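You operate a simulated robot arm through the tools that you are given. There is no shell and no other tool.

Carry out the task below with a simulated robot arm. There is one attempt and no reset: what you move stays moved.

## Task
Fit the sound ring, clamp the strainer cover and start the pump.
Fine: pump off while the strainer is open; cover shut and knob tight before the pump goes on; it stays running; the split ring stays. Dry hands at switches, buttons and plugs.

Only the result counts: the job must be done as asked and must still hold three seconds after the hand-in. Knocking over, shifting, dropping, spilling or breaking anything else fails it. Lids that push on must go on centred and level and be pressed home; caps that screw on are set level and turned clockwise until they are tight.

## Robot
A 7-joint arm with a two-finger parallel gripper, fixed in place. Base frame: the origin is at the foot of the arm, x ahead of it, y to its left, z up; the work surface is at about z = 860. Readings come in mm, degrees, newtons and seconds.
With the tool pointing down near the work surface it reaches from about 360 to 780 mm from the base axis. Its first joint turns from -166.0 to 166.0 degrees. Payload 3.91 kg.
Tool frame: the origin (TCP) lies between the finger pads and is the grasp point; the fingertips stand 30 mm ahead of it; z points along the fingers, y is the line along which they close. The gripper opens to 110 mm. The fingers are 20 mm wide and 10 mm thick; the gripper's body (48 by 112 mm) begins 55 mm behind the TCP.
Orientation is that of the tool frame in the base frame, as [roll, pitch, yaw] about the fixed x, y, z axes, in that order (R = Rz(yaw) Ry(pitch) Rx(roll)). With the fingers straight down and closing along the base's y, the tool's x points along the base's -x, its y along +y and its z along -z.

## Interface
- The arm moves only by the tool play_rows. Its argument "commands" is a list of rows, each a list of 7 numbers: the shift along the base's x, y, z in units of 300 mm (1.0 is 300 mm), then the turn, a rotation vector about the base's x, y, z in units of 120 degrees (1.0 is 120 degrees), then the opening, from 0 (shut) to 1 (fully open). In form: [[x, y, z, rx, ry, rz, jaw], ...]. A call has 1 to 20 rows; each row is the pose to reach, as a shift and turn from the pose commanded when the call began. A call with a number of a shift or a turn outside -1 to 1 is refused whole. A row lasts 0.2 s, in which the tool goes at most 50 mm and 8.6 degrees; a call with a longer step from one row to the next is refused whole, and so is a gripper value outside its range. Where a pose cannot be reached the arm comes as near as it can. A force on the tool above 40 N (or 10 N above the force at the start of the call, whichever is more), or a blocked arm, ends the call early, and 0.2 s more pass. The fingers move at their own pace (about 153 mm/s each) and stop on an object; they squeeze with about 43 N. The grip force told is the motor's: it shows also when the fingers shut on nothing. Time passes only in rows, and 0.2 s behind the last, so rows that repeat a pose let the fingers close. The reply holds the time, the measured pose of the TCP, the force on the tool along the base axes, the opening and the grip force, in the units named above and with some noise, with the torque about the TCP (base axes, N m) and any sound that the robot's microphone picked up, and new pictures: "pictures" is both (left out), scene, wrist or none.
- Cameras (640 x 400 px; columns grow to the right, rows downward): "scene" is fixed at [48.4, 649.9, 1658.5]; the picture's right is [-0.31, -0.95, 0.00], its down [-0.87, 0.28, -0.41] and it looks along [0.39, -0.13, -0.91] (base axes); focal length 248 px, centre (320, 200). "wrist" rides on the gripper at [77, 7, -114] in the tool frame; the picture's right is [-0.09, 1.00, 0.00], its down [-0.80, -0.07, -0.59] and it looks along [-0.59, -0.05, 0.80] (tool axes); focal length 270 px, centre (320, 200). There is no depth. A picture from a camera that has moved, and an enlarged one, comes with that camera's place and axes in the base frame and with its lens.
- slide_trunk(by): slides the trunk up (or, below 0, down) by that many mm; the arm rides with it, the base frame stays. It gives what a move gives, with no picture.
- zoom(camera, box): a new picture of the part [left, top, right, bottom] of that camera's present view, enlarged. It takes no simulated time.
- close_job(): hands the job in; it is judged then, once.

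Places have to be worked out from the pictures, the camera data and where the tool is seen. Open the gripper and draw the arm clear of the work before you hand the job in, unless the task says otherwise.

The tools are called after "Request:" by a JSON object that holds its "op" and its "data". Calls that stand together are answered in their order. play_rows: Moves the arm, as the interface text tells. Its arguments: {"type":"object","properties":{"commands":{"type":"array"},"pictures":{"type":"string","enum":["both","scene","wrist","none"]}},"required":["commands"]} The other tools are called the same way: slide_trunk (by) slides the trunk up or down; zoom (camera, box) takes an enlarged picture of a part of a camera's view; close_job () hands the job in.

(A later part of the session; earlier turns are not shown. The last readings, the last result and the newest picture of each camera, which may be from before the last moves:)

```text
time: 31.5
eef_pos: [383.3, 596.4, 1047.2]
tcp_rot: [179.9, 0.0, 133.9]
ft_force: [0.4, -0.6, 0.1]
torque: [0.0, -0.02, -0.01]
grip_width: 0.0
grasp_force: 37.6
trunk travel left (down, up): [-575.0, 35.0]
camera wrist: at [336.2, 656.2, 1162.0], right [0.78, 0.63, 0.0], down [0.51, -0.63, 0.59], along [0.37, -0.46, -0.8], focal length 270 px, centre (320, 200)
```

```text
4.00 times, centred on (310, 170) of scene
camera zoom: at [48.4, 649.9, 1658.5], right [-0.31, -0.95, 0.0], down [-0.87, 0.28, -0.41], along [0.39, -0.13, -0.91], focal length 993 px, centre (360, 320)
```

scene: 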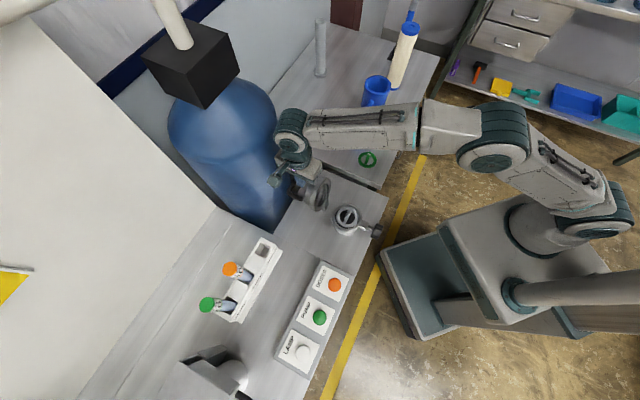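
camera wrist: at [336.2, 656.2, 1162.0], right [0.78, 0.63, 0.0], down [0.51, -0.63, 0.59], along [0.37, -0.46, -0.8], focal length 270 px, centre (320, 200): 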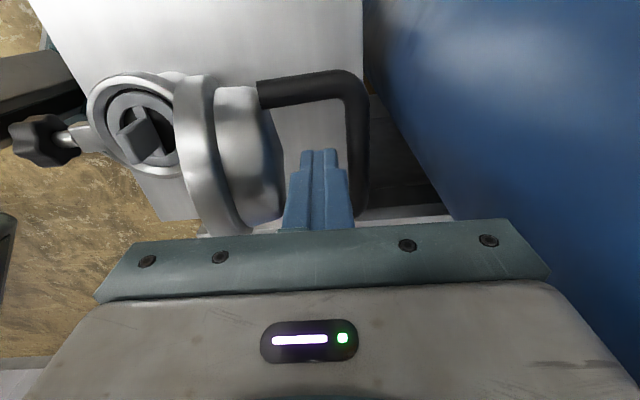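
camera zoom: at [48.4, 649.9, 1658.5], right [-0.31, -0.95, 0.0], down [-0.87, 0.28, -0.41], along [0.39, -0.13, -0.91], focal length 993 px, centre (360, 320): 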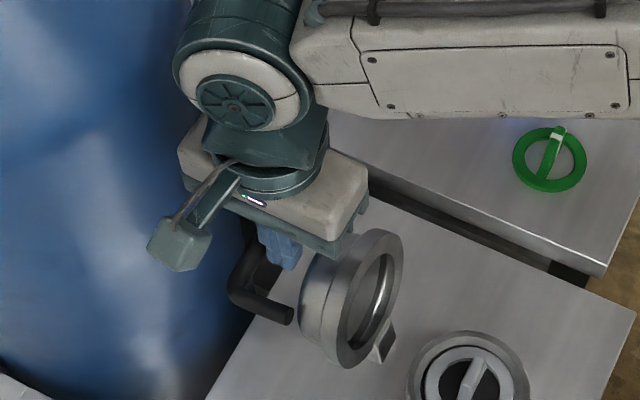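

The closed fingertips sit centrally between dome and bar. I'll lower about 20 mm more, then push the cover toward the pot along the handle's arc, stopping part-way to check.

Request:
{"op": "play_rows", "data": {"commands": [[0, 0, -0.04, 0, 0, 0, 0], [0, 0, -0.068, 0, 0, 0, 0], [-0.0098, -0.0095, -0.045, 0, 0, 0, 0], [-0.0185, -0.0178, -0.032, 0, 0, 0, 0], [-0.0271, -0.0262, -0.0187, 0, 0, 0, 0], [-0.0366, -0.0354, -0.0067, 0, 0, 0, 0], [-0.046, -0.0445, 0.0053, 0, 0, 0, 0], [-0.046, -0.0445, 0.0053, 0, 0, 0, 0]], "pictures": "both"}}

Request:
{"op": "zoom", "data": {"camera": "scene", "box": [250, 140, 370, 240]}}

```text
time: 33.3
eef_pos: [370.4, 582.7, 1048.5]
tcp_rot: [-179.9, -0.2, 134.0]
ft_force: [0.7, 0.5, -0.2]
torque: [0.0, 0.01, 0.0]
grip_width: 0.1
grasp_force: 37.8
trunk travel left (down, up): [-575.0, 35.0]
camera wrist: at [321.7, 642.3, 1163.3], right [0.78, 0.63, 0.0], down [0.51, -0.63, 0.59], along [0.37, -0.46, -0.8], focal length 270 px, centre (320, 200)
```

scene: 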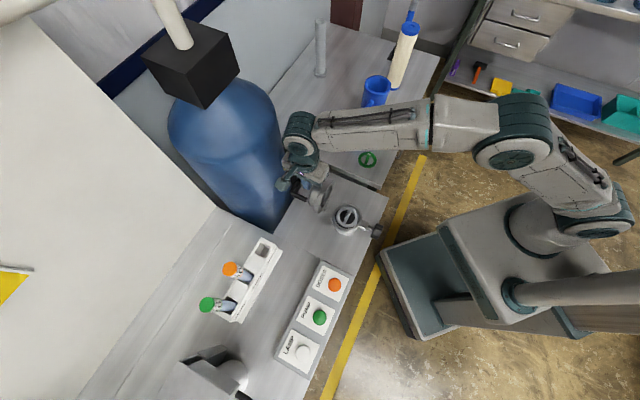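
wrist: 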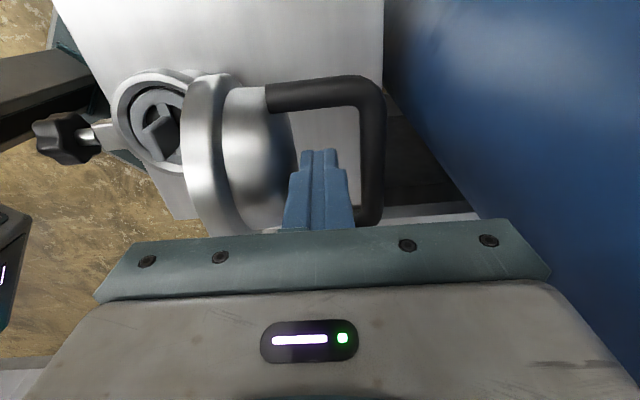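

```text
4.00 times, centred on (310, 190) of scene
camera zoom: at [48.4, 649.9, 1658.5], right [-0.31, -0.95, 0.0], down [-0.87, 0.28, -0.41], along [0.39, -0.13, -0.91], focal length 993 px, centre (360, 240)
```

zoom: 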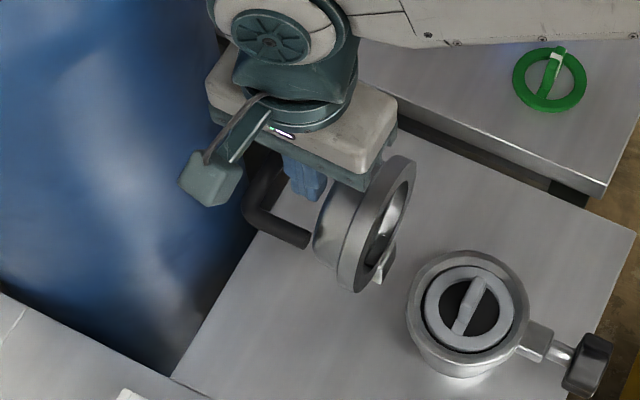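

The cover is following the push with negligible force. I'll continue along the arc.

Request:
{"op": "play_rows", "data": {"commands": [[-0.0101, -0.0097, 0.011, 0, 0, 0, 0], [-0.0201, -0.0195, 0.0217, 0, 0, 0, 0], [-0.0309, -0.0299, 0.0313, 0, 0, 0, 0], [-0.0417, -0.0403, 0.041, 0, 0, 0, 0], [-0.053, -0.0512, 0.0493, 0, 0, 0, 0], [-0.0645, -0.0623, 0.0573, 0, 0, 0, 0], [-0.0762, -0.0736, 0.0643, 0, 0, 0, 0], [-0.0882, -0.0852, 0.071, 0, 0, 0, 0]], "pictures": "both"}}

Request:
{"op": "zoom", "data": {"camera": "scene", "box": [250, 140, 370, 240]}}

```text
time: 35.1
eef_pos: [343.1, 557.2, 1068.5]
tcp_rot: [180.0, -0.2, 133.9]
ft_force: [1.4, 0.5, -0.2]
torque: [0.01, -0.07, 0.03]
grip_width: 0.1
grasp_force: 37.8
trunk travel left (down, up): [-575.0, 35.0]
camera wrist: at [295.1, 616.8, 1184.5], right [0.78, 0.63, 0.0], down [0.5, -0.63, 0.59], along [0.37, -0.46, -0.8], focal length 270 px, centre (320, 200)
```

scene: 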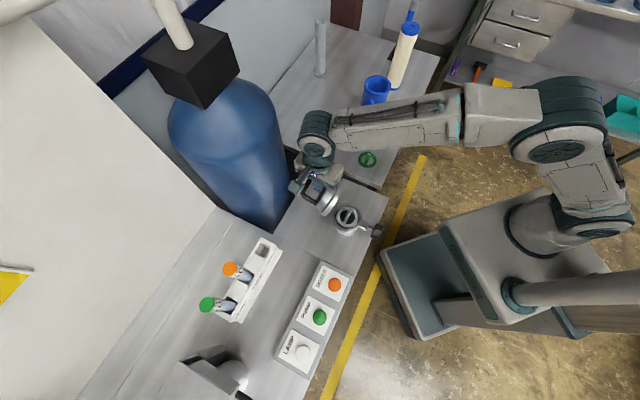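
wrist: 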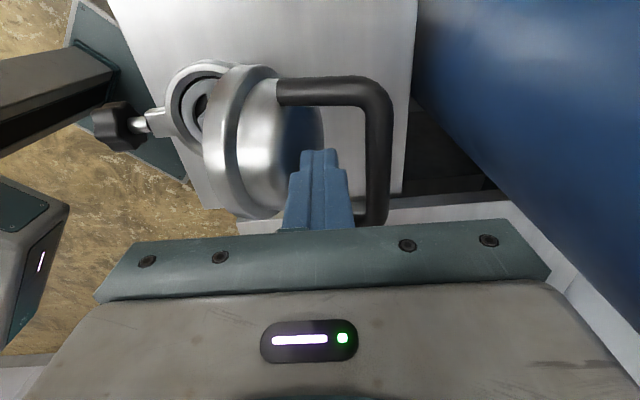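

```text
4.00 times, centred on (310, 190) of scene
camera zoom: at [48.4, 649.9, 1658.5], right [-0.31, -0.95, 0.0], down [-0.87, 0.28, -0.41], along [0.39, -0.13, -0.91], focal length 993 px, centre (360, 240)
```

zoom: 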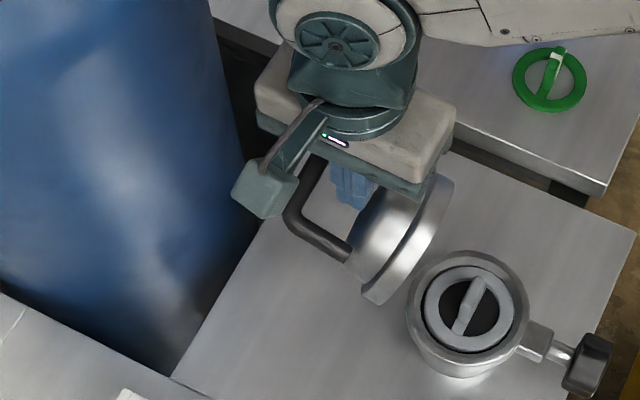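

The cover is now about 60° open and following smoothly. I'll continue over the top of the arc.

Request:
{"op": "play_rows", "data": {"commands": [[-0.0122, -0.0118, 0.0057, 0, 0, 0, 0], [-0.0245, -0.0236, 0.0107, 0, 0, 0, 0], [-0.0369, -0.0357, 0.0147, 0, 0, 0, 0], [-0.0494, -0.0477, 0.0183, 0, 0, 0, 0], [-0.0621, -0.06, 0.021, 0, 0, 0, 0], [-0.0748, -0.0722, 0.023, 0, 0, 0, 0], [-0.0875, -0.0845, 0.0243, 0, 0, 0, 0], [-0.1005, -0.097, 0.0247, 0, 0, 0, 0], [-0.1005, -0.097, 0.0247, 0, 0, 0, 0]], "pictures": "both"}}

Request:
{"op": "zoom", "data": {"camera": "scene", "box": [250, 140, 370, 240]}}

```text
time: 37.1
eef_pos: [311.8, 526.5, 1077.7]
tcp_rot: [179.9, -0.1, 133.8]
ft_force: [0.6, -1.2, 0.8]
torque: [0.02, -0.02, 0.04]
grip_width: 0.2
grasp_force: 37.9
trunk travel left (down, up): [-575.0, 35.0]
camera wrist: at [264.4, 586.0, 1192.5], right [0.78, 0.63, 0.0], down [0.51, -0.63, 0.59], along [0.37, -0.46, -0.8], focal length 270 px, centre (320, 200)
```

scene: 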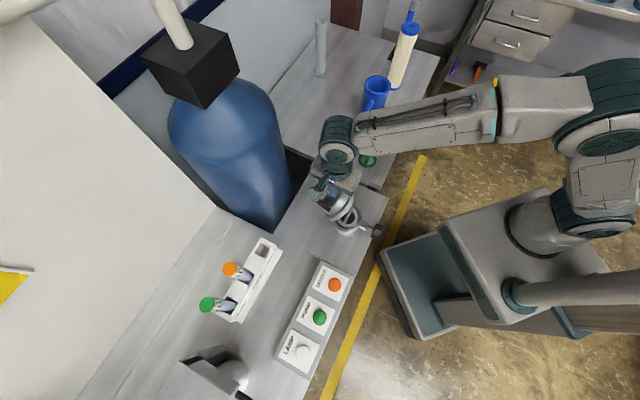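
wrist: 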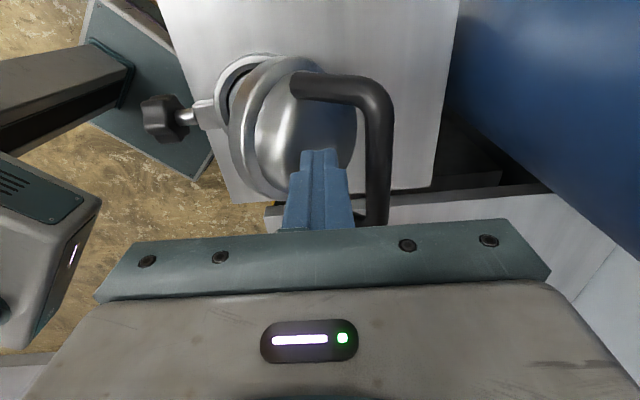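

```text
4.00 times, centred on (310, 190) of scene
camera zoom: at [48.4, 649.9, 1658.5], right [-0.31, -0.95, 0.0], down [-0.87, 0.28, -0.41], along [0.39, -0.13, -0.91], focal length 993 px, centre (360, 240)
```

zoom: 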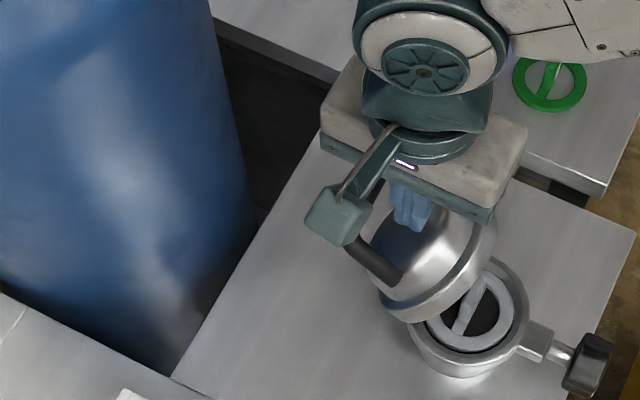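

The cover is about 40° open and staying where it is pushed. I'll continue the arc toward closed.

Request:
{"op": "play_rows", "data": {"commands": [[-0.0127, -0.0123, -0.0003, 0, 0, 0, 0], [-0.0257, -0.0248, -0.0017, 0, 0, 0, 0], [-0.0384, -0.0371, -0.0037, 0, 0, 0, 0], [-0.0511, -0.0493, -0.0063, 0, 0, 0, 0], [-0.0635, -0.0614, -0.0097, 0, 0, 0, 0], [-0.076, -0.0734, -0.014, 0, 0, 0, 0], [-0.0882, -0.0852, -0.019, 0, 0, 0, 0], [-0.1005, -0.097, -0.0247, 0, 0, 0, 0], [-0.1005, -0.097, -0.0247, 0, 0, 0, 0]], "pictures": "both"}}

Request:
{"op": "zoom", "data": {"camera": "scene", "box": [270, 150, 390, 250]}}

```text
time: 39.1
eef_pos: [279.7, 499.4, 1070.2]
tcp_rot: [-180.0, -0.1, 133.9]
ft_force: [0.0, 0.5, 0.0]
torque: [0.04, 0.01, -0.02]
grip_width: 0.0
grasp_force: 38.2
trunk travel left (down, up): [-575.0, 35.0]
camera wrist: at [233.9, 558.3, 1185.1], right [0.78, 0.63, 0.0], down [0.51, -0.63, 0.59], along [0.37, -0.46, -0.8], focal length 270 px, centre (320, 200)
```

scene: 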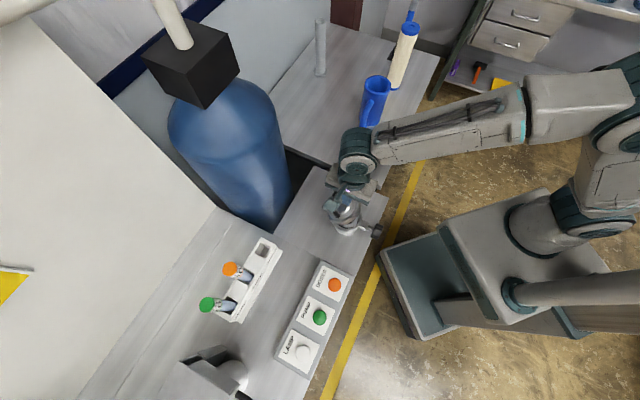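
wrist: 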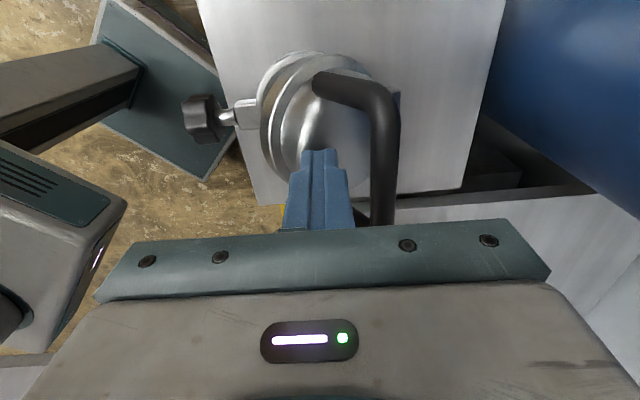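

```text
4.00 times, centred on (330, 200) of scene
camera zoom: at [48.4, 649.9, 1658.5], right [-0.31, -0.95, 0.0], down [-0.87, 0.28, -0.41], along [0.39, -0.13, -0.91], focal length 993 px, centre (280, 200)
```

zoom: 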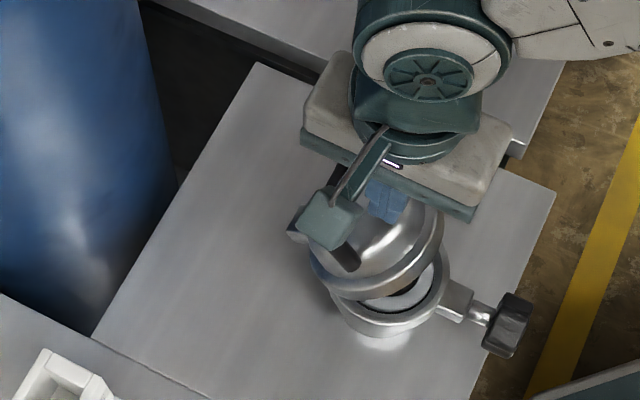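

The cover is about 24° open with the bar about 35 mm behind my fingers. I'll lift out, open to about 40 mm, and straddle the bar from above so I can bring it fully down and press.

Request:
{"op": "play_rows", "data": {"commands": [[0, 0, 0.08, 0, 0, 0, 0], [0, 0, 0.16, 0, 0, 0, 0.1], [0.04, 0.039, 0.18, 0, 0, 0, 0.36], [0.083, 0.08, 0.18, 0, 0, 0, 0.36], [0.083, 0.08, 0.18, 0, 0, 0, 0.36]], "pictures": "both"}}

Request:
{"op": "zoom", "data": {"camera": "wrist", "box": [200, 40, 440, 200]}}

Request:
{"op": "zoom", "data": {"camera": "scene", "box": [270, 150, 390, 250]}}

```text
time: 40.3
eef_pos: [305.5, 522.9, 1125.0]
tcp_rot: [180.0, -0.1, 134.0]
ft_force: [0.0, 0.6, 0.2]
torque: [-0.01, 0.0, 0.02]
grip_width: 39.6
grasp_force: 0.1
trunk travel left (down, up): [-575.0, 35.0]
camera wrist: at [257.8, 582.5, 1239.2], right [0.78, 0.63, 0.0], down [0.51, -0.63, 0.59], along [0.37, -0.46, -0.8], focal length 270 px, centre (320, 200)
```

scene: 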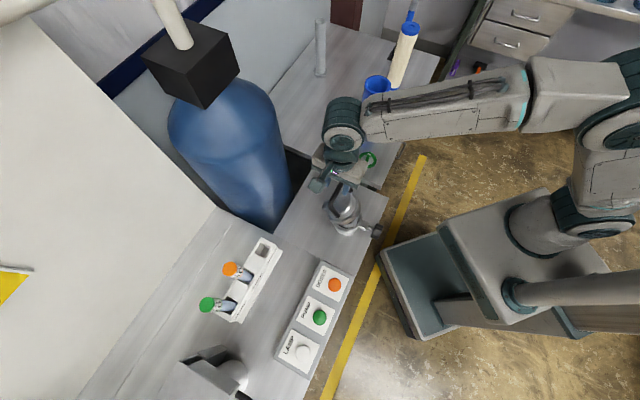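
wrist: 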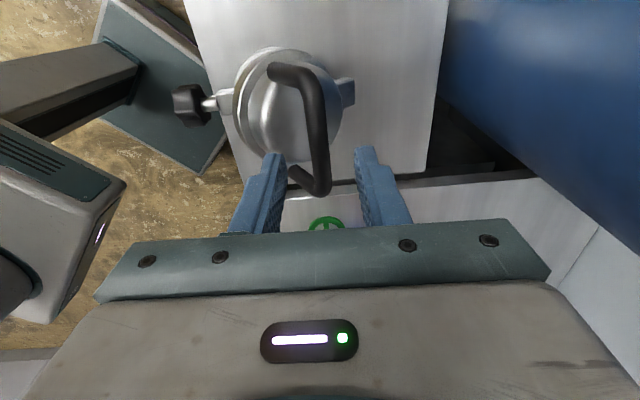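

```text
2.50 times, centred on (320, 120) of wrist
camera zoom: at [257.8, 582.5, 1239.2], right [0.78, 0.63, 0.0], down [0.51, -0.63, 0.59], along [0.37, -0.46, -0.8], focal length 676 px, centre (320, 400)
```

zoom: 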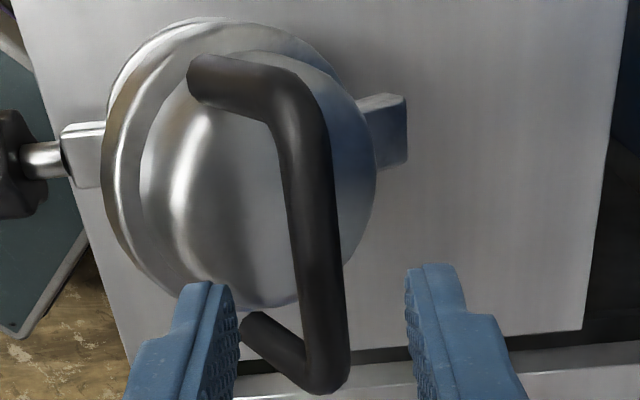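

```text
4.00 times, centred on (330, 200) of scene
camera zoom: at [48.4, 649.9, 1658.5], right [-0.31, -0.95, 0.0], down [-0.87, 0.28, -0.41], along [0.39, -0.13, -0.91], focal length 993 px, centre (280, 200)
```

zoom: 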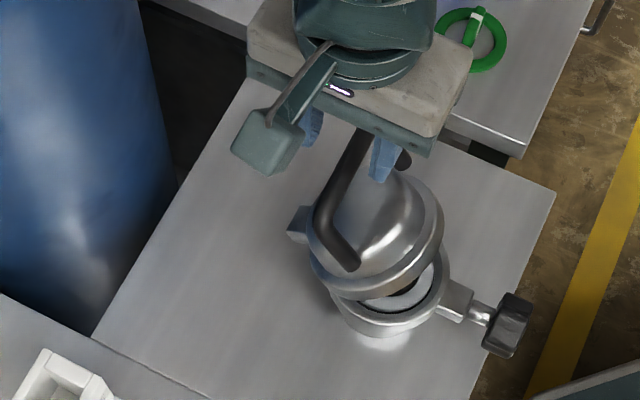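

The fingers are now directly over the bar. I'll lower to straddle it and narrow the jaws around it.

Request:
{"op": "play_rows", "data": {"commands": [[0, 0, -0.09, 0, 0, 0, 0.36], [0, 0, -0.183, 0, 0, 0, 0.36], [0, 0, -0.183, 0, 0, 0, 0.22], [0, 0, -0.183, 0, 0, 0, 0.2]], "pictures": "wrist"}}

Request:
{"op": "zoom", "data": {"camera": "scene", "box": [270, 150, 390, 250]}}

```text
time: 41.3
eef_pos: [306.5, 523.6, 1069.3]
tcp_rot: [-180.0, -0.1, 134.0]
ft_force: [0.4, -0.4, -0.2]
torque: [0.0, -0.05, -0.02]
grip_width: 21.9
grasp_force: 0.0
trunk travel left (down, up): [-575.0, 35.0]
camera wrist: at [258.3, 582.7, 1184.1], right [0.78, 0.63, 0.0], down [0.51, -0.63, 0.59], along [0.37, -0.46, -0.8], focal length 270 px, centre (320, 200)
```

wrist: 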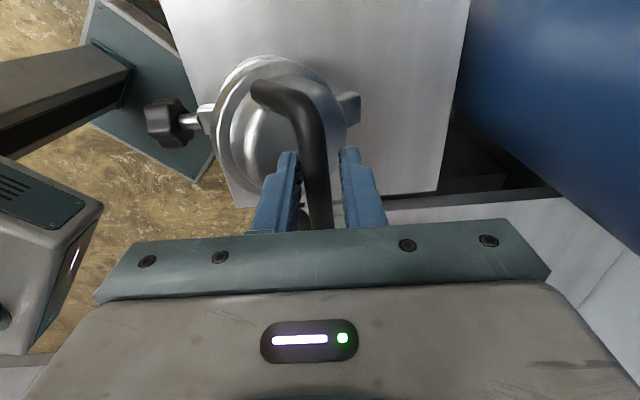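

```text
4.00 times, centred on (330, 200) of scene
camera zoom: at [48.4, 649.9, 1658.5], right [-0.31, -0.95, 0.0], down [-0.87, 0.28, -0.41], along [0.39, -0.13, -0.91], focal length 993 px, centre (280, 200)
```

zoom: 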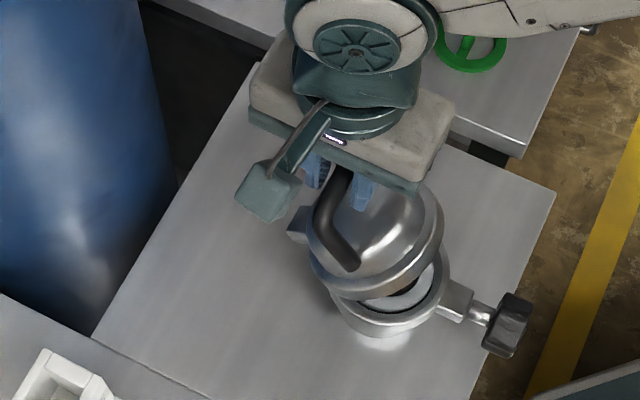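

The bar is caged between the fingers. I'll bring it down along the remaining arc to the closed position.

Request:
{"op": "play_rows", "data": {"commands": [[-0.012, -0.0116, -0.005, 0, 0, 0, 0.2], [-0.0269, -0.0259, -0.0117, 0, 0, 0, 0.2], [-0.0388, -0.0375, -0.0183, 0, 0, 0, 0.2], [-0.0506, -0.0489, -0.0253, 0, 0, 0, 0.2], [-0.0621, -0.06, -0.0333, 0, 0, 0, 0.2], [-0.0731, -0.0706, -0.0417, 0, 0, 0, 0.2], [-0.0842, -0.0813, -0.051, 0, 0, 0, 0.2], [-0.0949, -0.0917, -0.061, 0, 0, 0, 0.2], [-0.1031, -0.0996, -0.07, 0, 0, 0, 0.2]], "pictures": "both"}}

Request:
{"op": "zoom", "data": {"camera": "scene", "box": [290, 170, 390, 250]}}

Request:
{"op": "zoom", "data": {"camera": "wrist", "box": [200, 40, 440, 200]}}

```text
time: 43.3
eef_pos: [275.4, 494.5, 1048.9]
tcp_rot: [180.0, -0.1, 133.8]
ft_force: [-0.2, 1.0, -0.4]
torque: [0.03, 0.02, 0.03]
grip_width: 22.1
grasp_force: 0.0
trunk travel left (down, up): [-575.0, 35.0]
camera wrist: at [227.5, 552.8, 1162.9], right [0.78, 0.63, 0.0], down [0.51, -0.63, 0.59], along [0.37, -0.46, -0.8], focal length 270 px, centre (320, 200)
```

scene: 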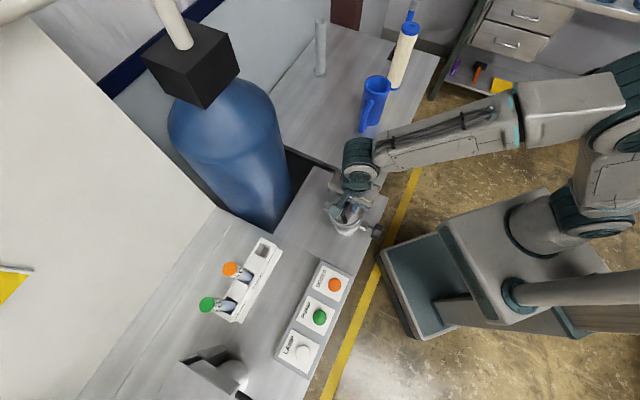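
wrist: 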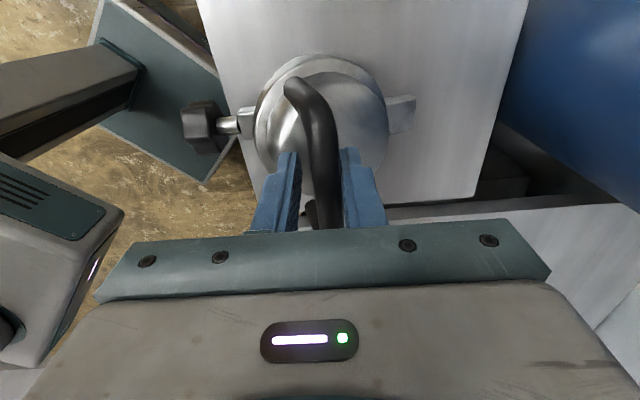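

```text
5.00 times, centred on (340, 210) of scene
camera zoom: at [48.4, 649.9, 1658.5], right [-0.31, -0.95, 0.0], down [-0.87, 0.28, -0.41], along [0.39, -0.13, -0.91], focal length 1242 px, centre (220, 150)
```

zoom: 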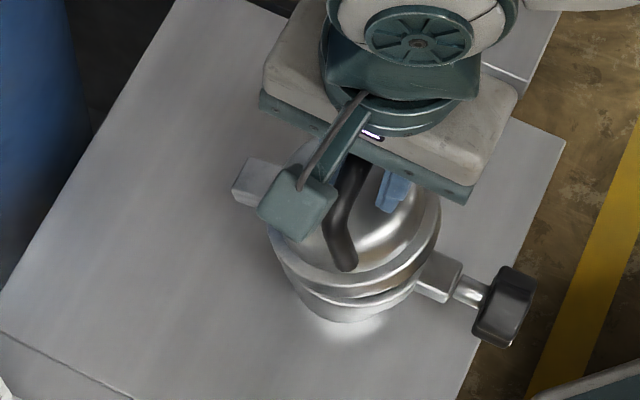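

```text
2.50 times, centred on (320, 120) of wrist
camera zoom: at [227.5, 552.8, 1162.9], right [0.78, 0.63, 0.0], down [0.51, -0.63, 0.59], along [0.37, -0.46, -0.8], focal length 676 px, centre (320, 400)
```

zoom: 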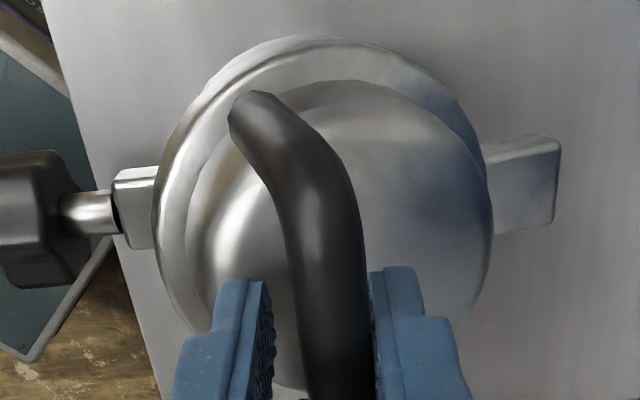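

The cover is nearly shut, with a slight gap left on the knob side. I'll continue a few more millimetres, watching the force.

Request:
{"op": "play_rows", "data": {"commands": [[-0.0096, -0.0093, -0.01, 0, 0, 0, 0.2], [-0.018, -0.0174, -0.02, 0, 0, 0, 0.2], [-0.0264, -0.0255, -0.03, 0, 0, 0, 0.2], [-0.0264, -0.0255, -0.03, 0, 0, 0, 0.2]], "pictures": "both"}}

Request:
{"op": "zoom", "data": {"camera": "scene", "box": [290, 170, 390, 250]}}

Request:
{"op": "zoom", "data": {"camera": "wrist", "box": [200, 40, 440, 200]}}

```text
time: 44.3
eef_pos: [266.8, 486.0, 1039.1]
tcp_rot: [-179.9, -0.1, 133.9]
ft_force: [0.6, -0.1, 0.0]
torque: [-0.03, -0.01, -0.01]
grip_width: 21.8
grasp_force: 0.6
trunk travel left (down, up): [-575.0, 35.0]
camera wrist: at [219.6, 545.0, 1153.8], right [0.78, 0.63, 0.0], down [0.51, -0.63, 0.59], along [0.37, -0.46, -0.8], focal length 270 px, centre (320, 200)
```

scene: 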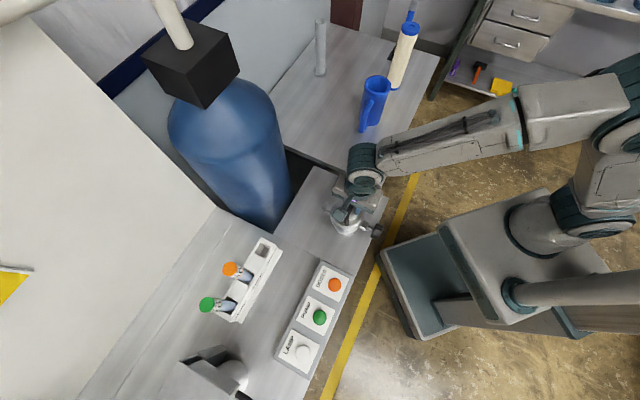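
wrist: 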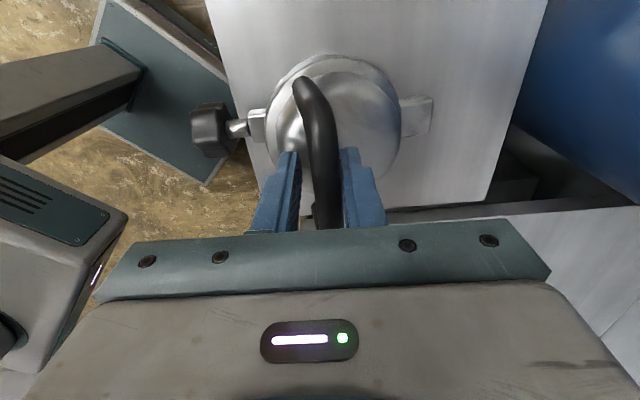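

```text
5.00 times, centred on (340, 210) of scene
camera zoom: at [48.4, 649.9, 1658.5], right [-0.31, -0.95, 0.0], down [-0.87, 0.28, -0.41], along [0.39, -0.13, -0.91], focal length 1242 px, centre (220, 150)
```

zoom: 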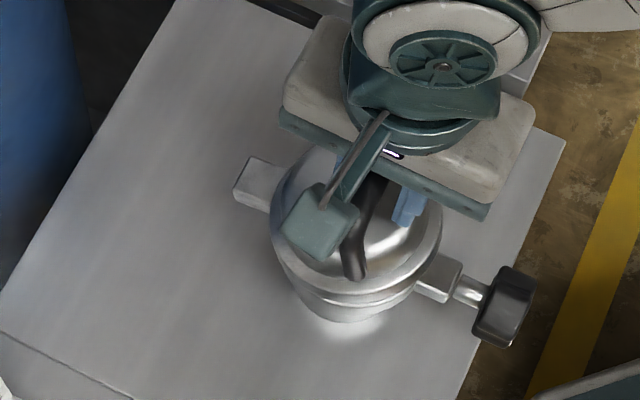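

```text
2.50 times, centred on (320, 120) of wrist
camera zoom: at [219.6, 545.0, 1153.8], right [0.78, 0.63, 0.0], down [0.51, -0.63, 0.59], along [0.37, -0.46, -0.8], focal length 676 px, centre (320, 400)
```

zoom: 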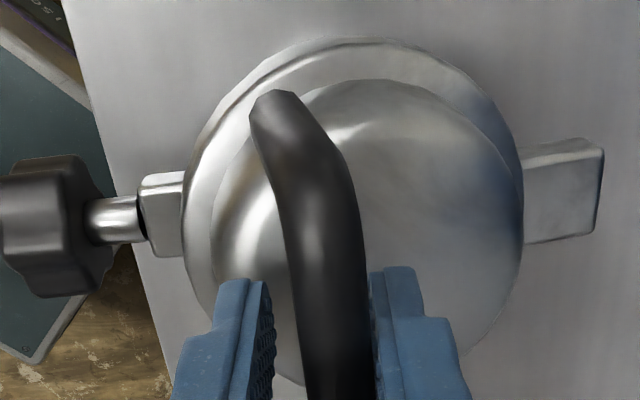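

The force is still nil, so I'll push slightly further to feel the stop.

Request:
{"op": "play_rows", "data": {"commands": [[-0.0048, -0.0046, -0.006, 0, 0, 0, 0.2], [-0.0096, -0.0093, -0.012, 0, 0, 0, 0.2], [-0.0144, -0.0139, -0.018, 0, 0, 0, 0.2], [-0.0144, -0.0139, -0.018, 0, 0, 0, 0.2]], "pictures": "both"}}

Request:
{"op": "zoom", "data": {"camera": "scene", "box": [310, 190, 390, 250]}}

Request:
{"op": "zoom", "data": {"camera": "wrist", "box": [200, 40, 440, 200]}}

```text
time: 45.3
eef_pos: [263.6, 481.0, 1033.9]
tcp_rot: [180.0, -0.1, 133.9]
ft_force: [-0.5, 1.8, -1.0]
torque: [-0.01, 0.04, 0.01]
grip_width: 22.2
grasp_force: 0.7
trunk travel left (down, up): [-575.0, 35.0]
camera wrist: at [215.8, 540.6, 1148.4], right [0.78, 0.63, 0.0], down [0.51, -0.63, 0.59], along [0.37, -0.46, -0.8], focal length 270 px, centre (320, 200)
```

scene: 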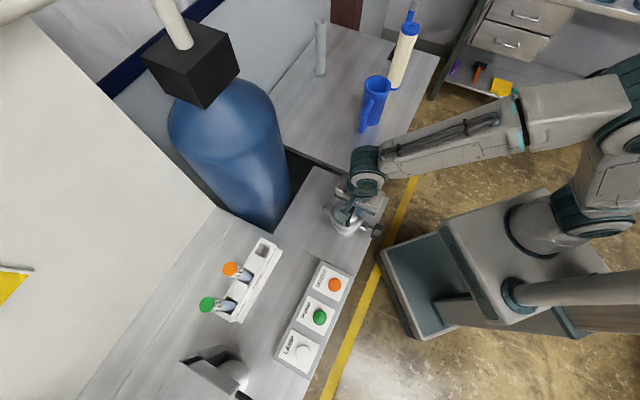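
wrist: 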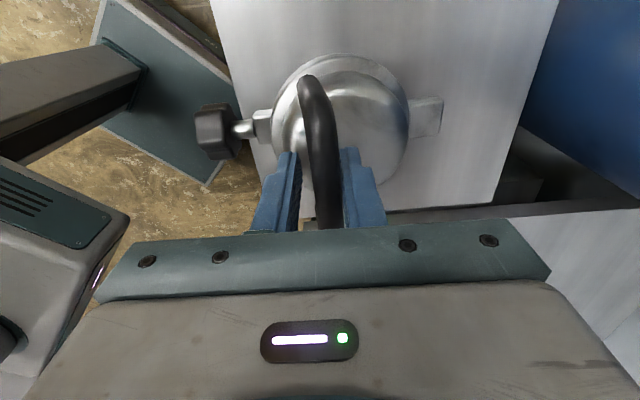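

```text
6.67 times, centred on (350, 220) of scene
camera zoom: at [48.4, 649.9, 1658.5], right [-0.31, -0.95, 0.0], down [-0.87, 0.28, -0.41], along [0.39, -0.13, -0.91], focal length 1656 px, centre (120, 67)
```

zoom: 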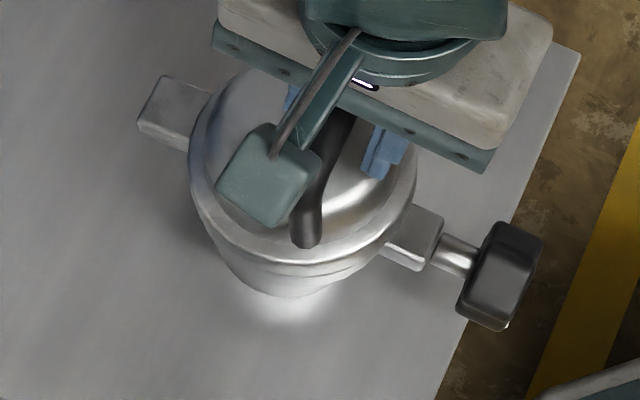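

```text
2.50 times, centred on (320, 120) of wrist
camera zoom: at [215.8, 540.6, 1148.4], right [0.78, 0.63, 0.0], down [0.51, -0.63, 0.59], along [0.37, -0.46, -0.8], focal length 676 px, centre (320, 400)
```

zoom: 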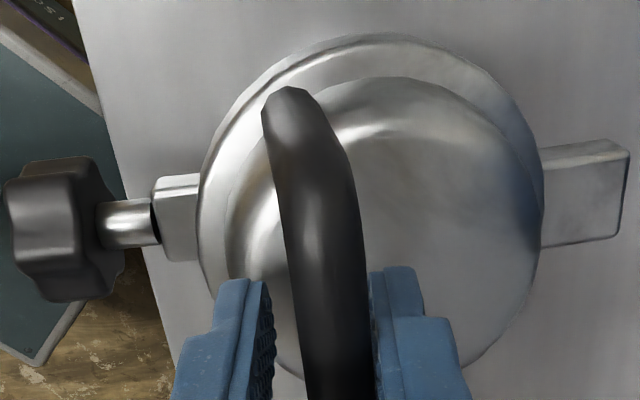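

The cover still moves freely. I'll advance a few more millimetres.

Request:
{"op": "play_rows", "data": {"commands": [[-0.0048, -0.0046, -0.005, 0, 0, 0, 0.2], [-0.0096, -0.0093, -0.01, 0, 0, 0, 0.2], [-0.0144, -0.0139, -0.015, 0, 0, 0, 0.2], [-0.0144, -0.0139, -0.015, 0, 0, 0, 0.2]], "pictures": "both"}}

Request:
{"op": "zoom", "data": {"camera": "scene", "box": [310, 190, 390, 250]}}

Request:
{"op": "zoom", "data": {"camera": "wrist", "box": [200, 40, 440, 200]}}

```text
time: 46.3
eef_pos: [258.6, 477.2, 1028.6]
tcp_rot: [180.0, -0.1, 134.0]
ft_force: [0.4, 0.2, 0.5]
torque: [0.0, 0.01, 0.0]
grip_width: 22.2
grasp_force: 0.4
trunk travel left (down, up): [-575.0, 35.0]
camera wrist: at [211.7, 535.9, 1142.8], right [0.78, 0.63, 0.0], down [0.51, -0.63, 0.59], along [0.37, -0.46, -0.8], focal length 270 px, centre (320, 200)
```

scene: 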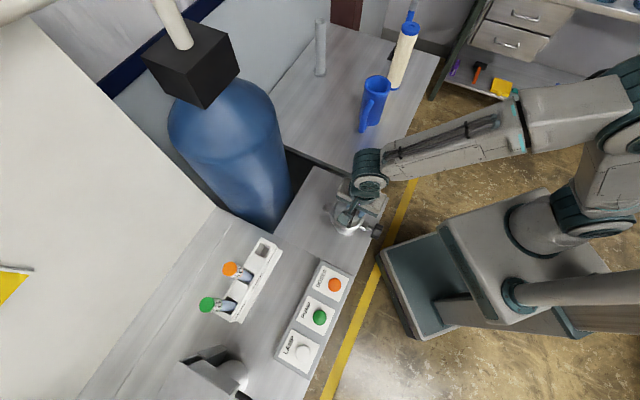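
wrist: 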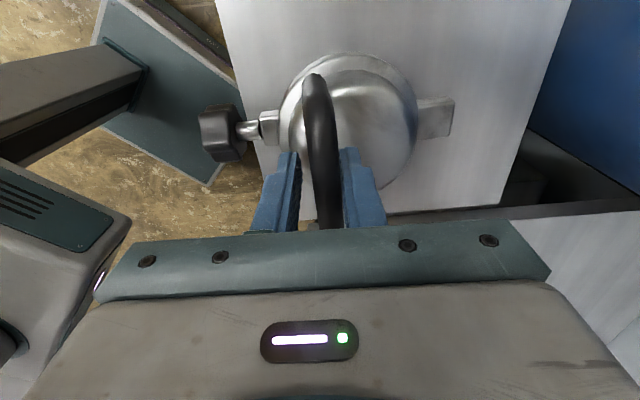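

```text
6.67 times, centred on (350, 220) of scene
camera zoom: at [48.4, 649.9, 1658.5], right [-0.31, -0.95, 0.0], down [-0.87, 0.28, -0.41], along [0.39, -0.13, -0.91], focal length 1656 px, centre (120, 67)
```

zoom: 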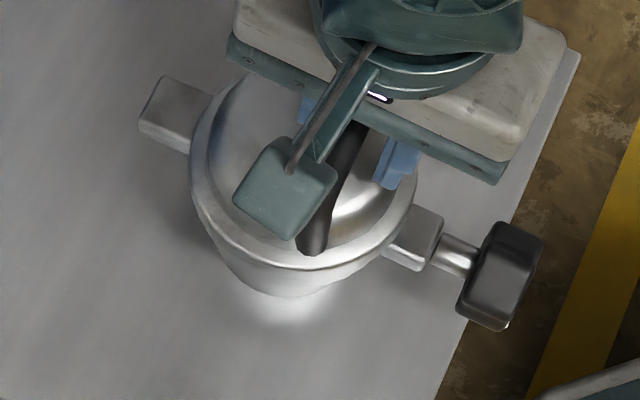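

```text
2.50 times, centred on (320, 120) of wrist
camera zoom: at [211.7, 535.9, 1142.8], right [0.78, 0.63, 0.0], down [0.51, -0.63, 0.59], along [0.37, -0.46, -0.8], focal length 676 px, centre (320, 400)
```

zoom: 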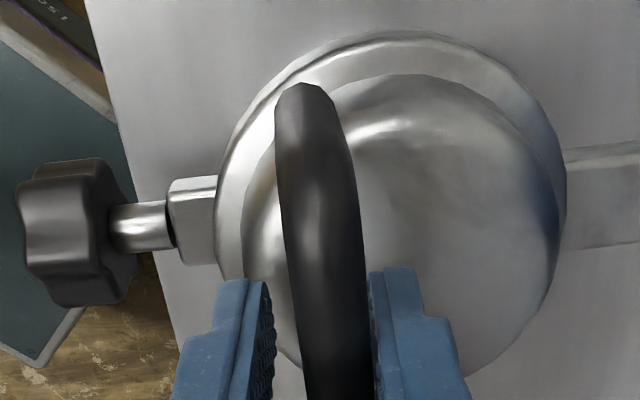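

Comparing views, the handle sits about 16 mm off-centre toward the knob, so u≈−15 means nearly shut. I'll keep pushing gently until I feel the stop.

Request:
{"op": "play_rows", "data": {"commands": [[-0.0048, -0.0046, -0.004, 0, 0, 0, 0.2], [-0.0096, -0.0093, -0.008, 0, 0, 0, 0.2], [-0.0144, -0.0139, -0.012, 0, 0, 0, 0.2], [-0.0144, -0.0139, -0.012, 0, 0, 0, 0.2]], "pictures": "both"}}

Request:
{"op": "zoom", "data": {"camera": "scene", "box": [310, 190, 390, 250]}}

Request:
{"op": "zoom", "data": {"camera": "wrist", "box": [200, 40, 440, 200]}}

```text
time: 47.3
eef_pos: [255.7, 471.4, 1024.0]
tcp_rot: [-180.0, -0.2, 133.9]
ft_force: [1.1, 0.3, -1.4]
torque: [0.02, 0.0, -0.02]
grip_width: 22.3
grasp_force: 0.4
trunk travel left (down, up): [-575.0, 35.0]
camera wrist: at [207.4, 532.3, 1139.6], right [0.78, 0.63, 0.0], down [0.51, -0.63, 0.59], along [0.37, -0.46, -0.8], focal length 270 px, centre (320, 200)
```

scene: 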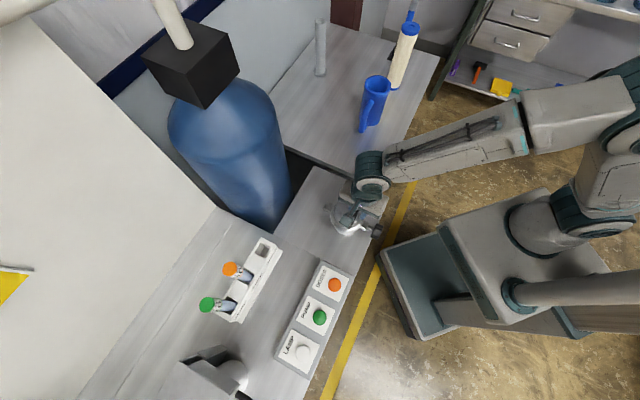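
wrist: 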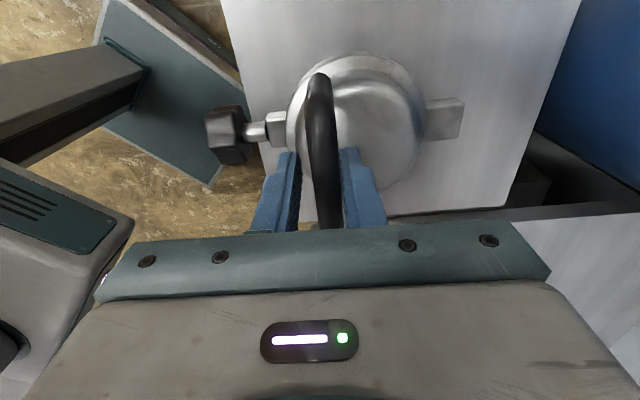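

```text
6.67 times, centred on (350, 220) of scene
camera zoom: at [48.4, 649.9, 1658.5], right [-0.31, -0.95, 0.0], down [-0.87, 0.28, -0.41], along [0.39, -0.13, -0.91], focal length 1656 px, centre (120, 67)
```

zoom: 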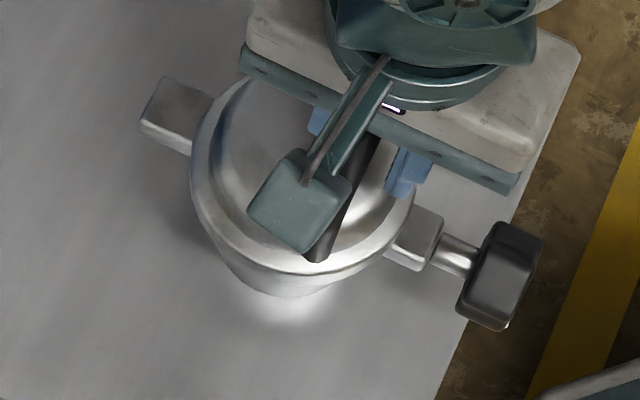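

```text
2.50 times, centred on (320, 120) of wrist
camera zoom: at [207.4, 532.3, 1139.6], right [0.78, 0.63, 0.0], down [0.51, -0.63, 0.59], along [0.37, -0.46, -0.8], focal length 676 px, centre (320, 400)
```

zoom: 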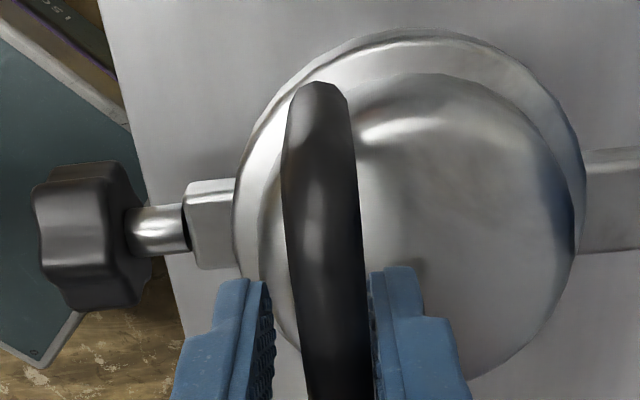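

There is still no firm stop, so I'll advance a little further.

Request:
{"op": "play_rows", "data": {"commands": [[-0.0048, -0.0046, -0.004, 0, 0, 0, 0.2], [-0.0096, -0.0093, -0.008, 0, 0, 0, 0.2], [-0.0144, -0.0139, -0.012, 0, 0, 0, 0.2], [-0.0144, -0.0139, -0.012, 0, 0, 0, 0.2]], "pictures": "wrist"}}

Request:
{"op": "zoom", "data": {"camera": "scene", "box": [310, 190, 390, 250]}}

Request:
{"op": "zoom", "data": {"camera": "wrist", "box": [200, 40, 440, 200]}}

```text
time: 48.3
eef_pos: [252.4, 470.3, 1020.5]
tcp_rot: [179.9, -0.1, 134.0]
ft_force: [8.6, 10.8, 4.4]
torque: [-0.06, -0.06, 0.18]
grip_width: 29.0
grasp_force: 7.4
trunk travel left (down, up): [-575.0, 35.0]
camera wrist: at [204.7, 529.3, 1136.4], right [0.78, 0.63, 0.0], down [0.5, -0.63, 0.59], along [0.37, -0.46, -0.81], focal length 270 px, centre (320, 200)
```

wrist: 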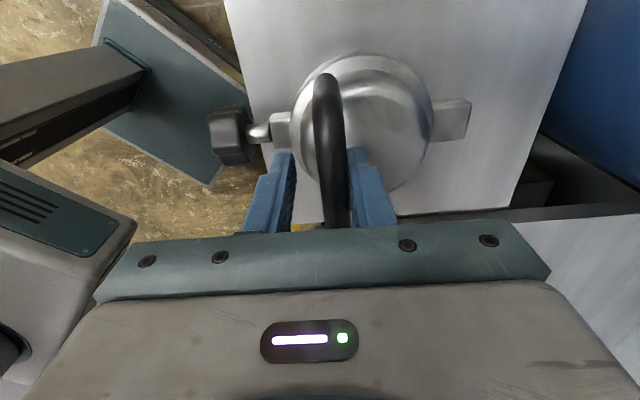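

```text
6.67 times, centred on (350, 220) of scene
camera zoom: at [48.4, 649.9, 1658.5], right [-0.31, -0.95, 0.0], down [-0.87, 0.28, -0.41], along [0.39, -0.13, -0.91], focal length 1656 px, centre (120, 67)
```

zoom: 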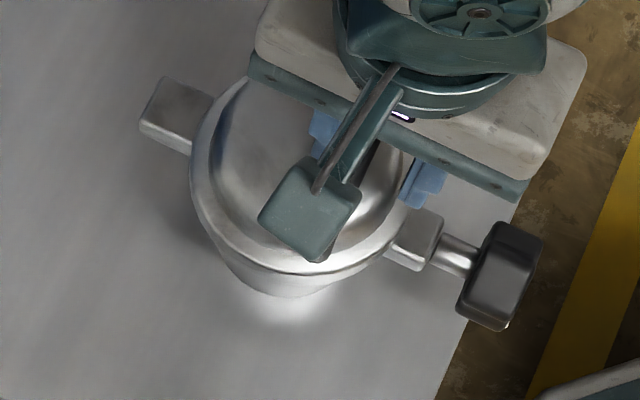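

```text
2.50 times, centred on (320, 120) of wrist
camera zoom: at [204.7, 529.3, 1136.4], right [0.78, 0.63, 0.0], down [0.5, -0.63, 0.59], along [0.37, -0.46, -0.81], focal length 676 px, centre (320, 400)
```

zoom: 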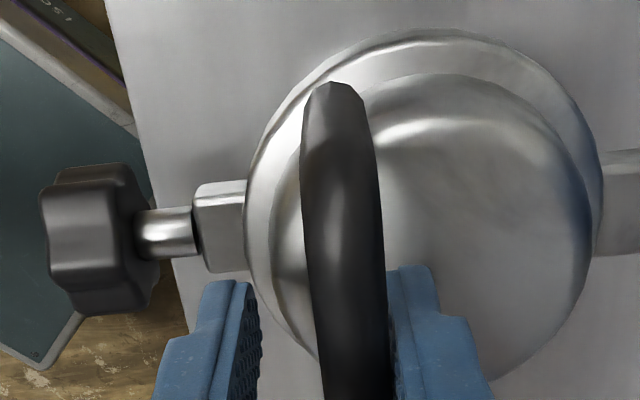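

The force jumped to about 14 N along +u, so the cover has reached its stop. I'll centre on the bar, grip it and press down a little to make sure it is fully shut.

Request:
{"op": "play_rows", "data": {"commands": [[0.0084, 0.0081, 0, 0, 0, 0, 0.25], [0.0168, 0.0162, 0, 0, 0, 0, 0.2], [0.0168, 0.0162, 0, 0, 0, 0, 0], [0.0168, 0.0162, 0, 0, 0, 0, 0], [0.0168, 0.0162, -0.006, 0, 0, 0, 0], [0.0168, 0.0162, -0.012, 0, 0, 0, 0], [0.0168, 0.0162, -0.012, 0, 0, 0, 0]], "pictures": "wrist"}}

```text
time: 49.9
eef_pos: [258.6, 474.5, 1021.1]
tcp_rot: [179.7, -0.2, 133.9]
ft_force: [14.3, 13.3, 30.1]
torque: [-0.1, 0.05, 0.86]
grip_width: 13.9
grasp_force: 45.2
trunk travel left (down, up): [-575.0, 35.0]
camera wrist: at [209.7, 533.7, 1135.5], right [0.78, 0.63, 0.01], down [0.5, -0.63, 0.59], along [0.37, -0.46, -0.81], focal length 270 px, centre (320, 200)
```

wrist: 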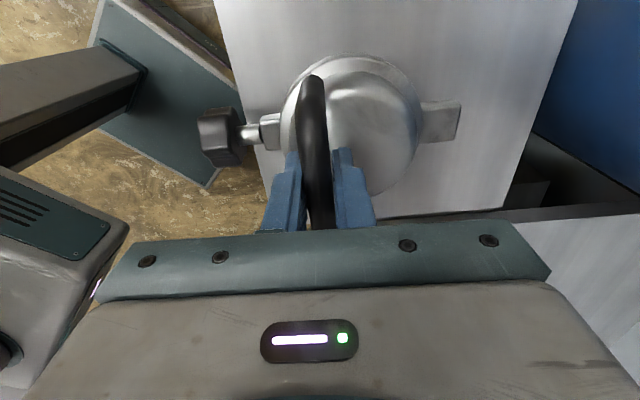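

At 30 N down the bar doesn't move, so the cover is shut. I'll release, rise clear, and look at it.

Request:
{"op": "play_rows", "data": {"commands": [[0, 0, 0.008, 0, 0, 0, 0], [0, 0, 0.01, 0, 0, 0, 0.15], [0, 0, 0.01, 0, 0, 0, 0.3], [0, 0, 0.1, 0, 0, 0, 0.3], [0, 0, 0.22, 0, 0, 0, 0.3], [0, 0, 0.36, 0, 0, 0, 0.3], [0, 0, 0.5, 0, 0, 0, 0.3]], "pictures": "both"}}

Request:
{"op": "zoom", "data": {"camera": "scene", "box": [300, 180, 400, 250]}}

Request:
{"op": "zoom", "data": {"camera": "wrist", "box": [180, 20, 480, 180]}}

```text
time: 51.5
eef_pos: [256.2, 475.6, 1167.5]
tcp_rot: [-180.0, -0.1, 134.0]
ft_force: [0.4, -0.5, -0.5]
torque: [-0.01, -0.01, 0.04]
grip_width: 33.1
grasp_force: 0.0
trunk travel left (down, up): [-575.0, 35.0]
camera wrist: at [208.1, 534.6, 1282.9], right [0.78, 0.63, 0.0], down [0.51, -0.63, 0.59], along [0.37, -0.46, -0.8], focal length 270 px, centre (320, 200)
```

scene: 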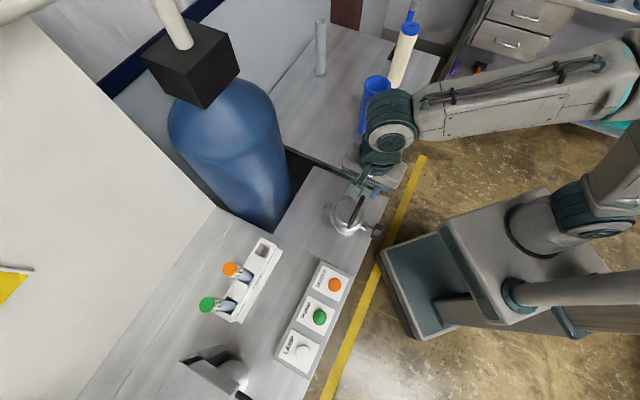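
wrist: 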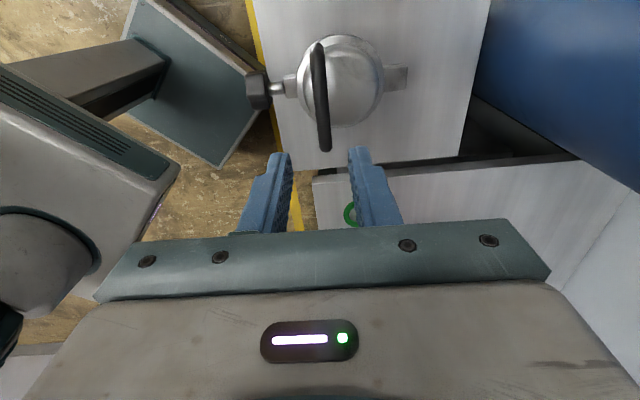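

```text
5.71 times, centred on (350, 215) of scene
camera zoom: at [48.4, 649.9, 1658.5], right [-0.31, -0.95, 0.0], down [-0.87, 0.28, -0.41], along [0.39, -0.13, -0.91], focal length 1419 px, centre (149, 114)
```

zoom: 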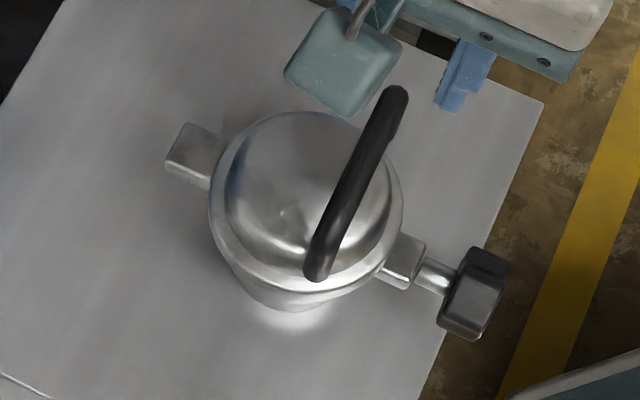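

```text
2.13 times, centred on (330, 100) of wrist
camera zoom: at [208.1, 534.6, 1282.9], right [0.78, 0.63, 0.0], down [0.51, -0.63, 0.59], along [0.37, -0.46, -0.8], focal length 577 px, centre (299, 413)
```

zoom: 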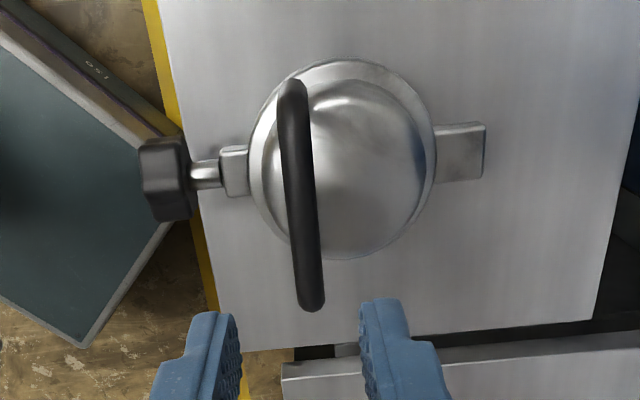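

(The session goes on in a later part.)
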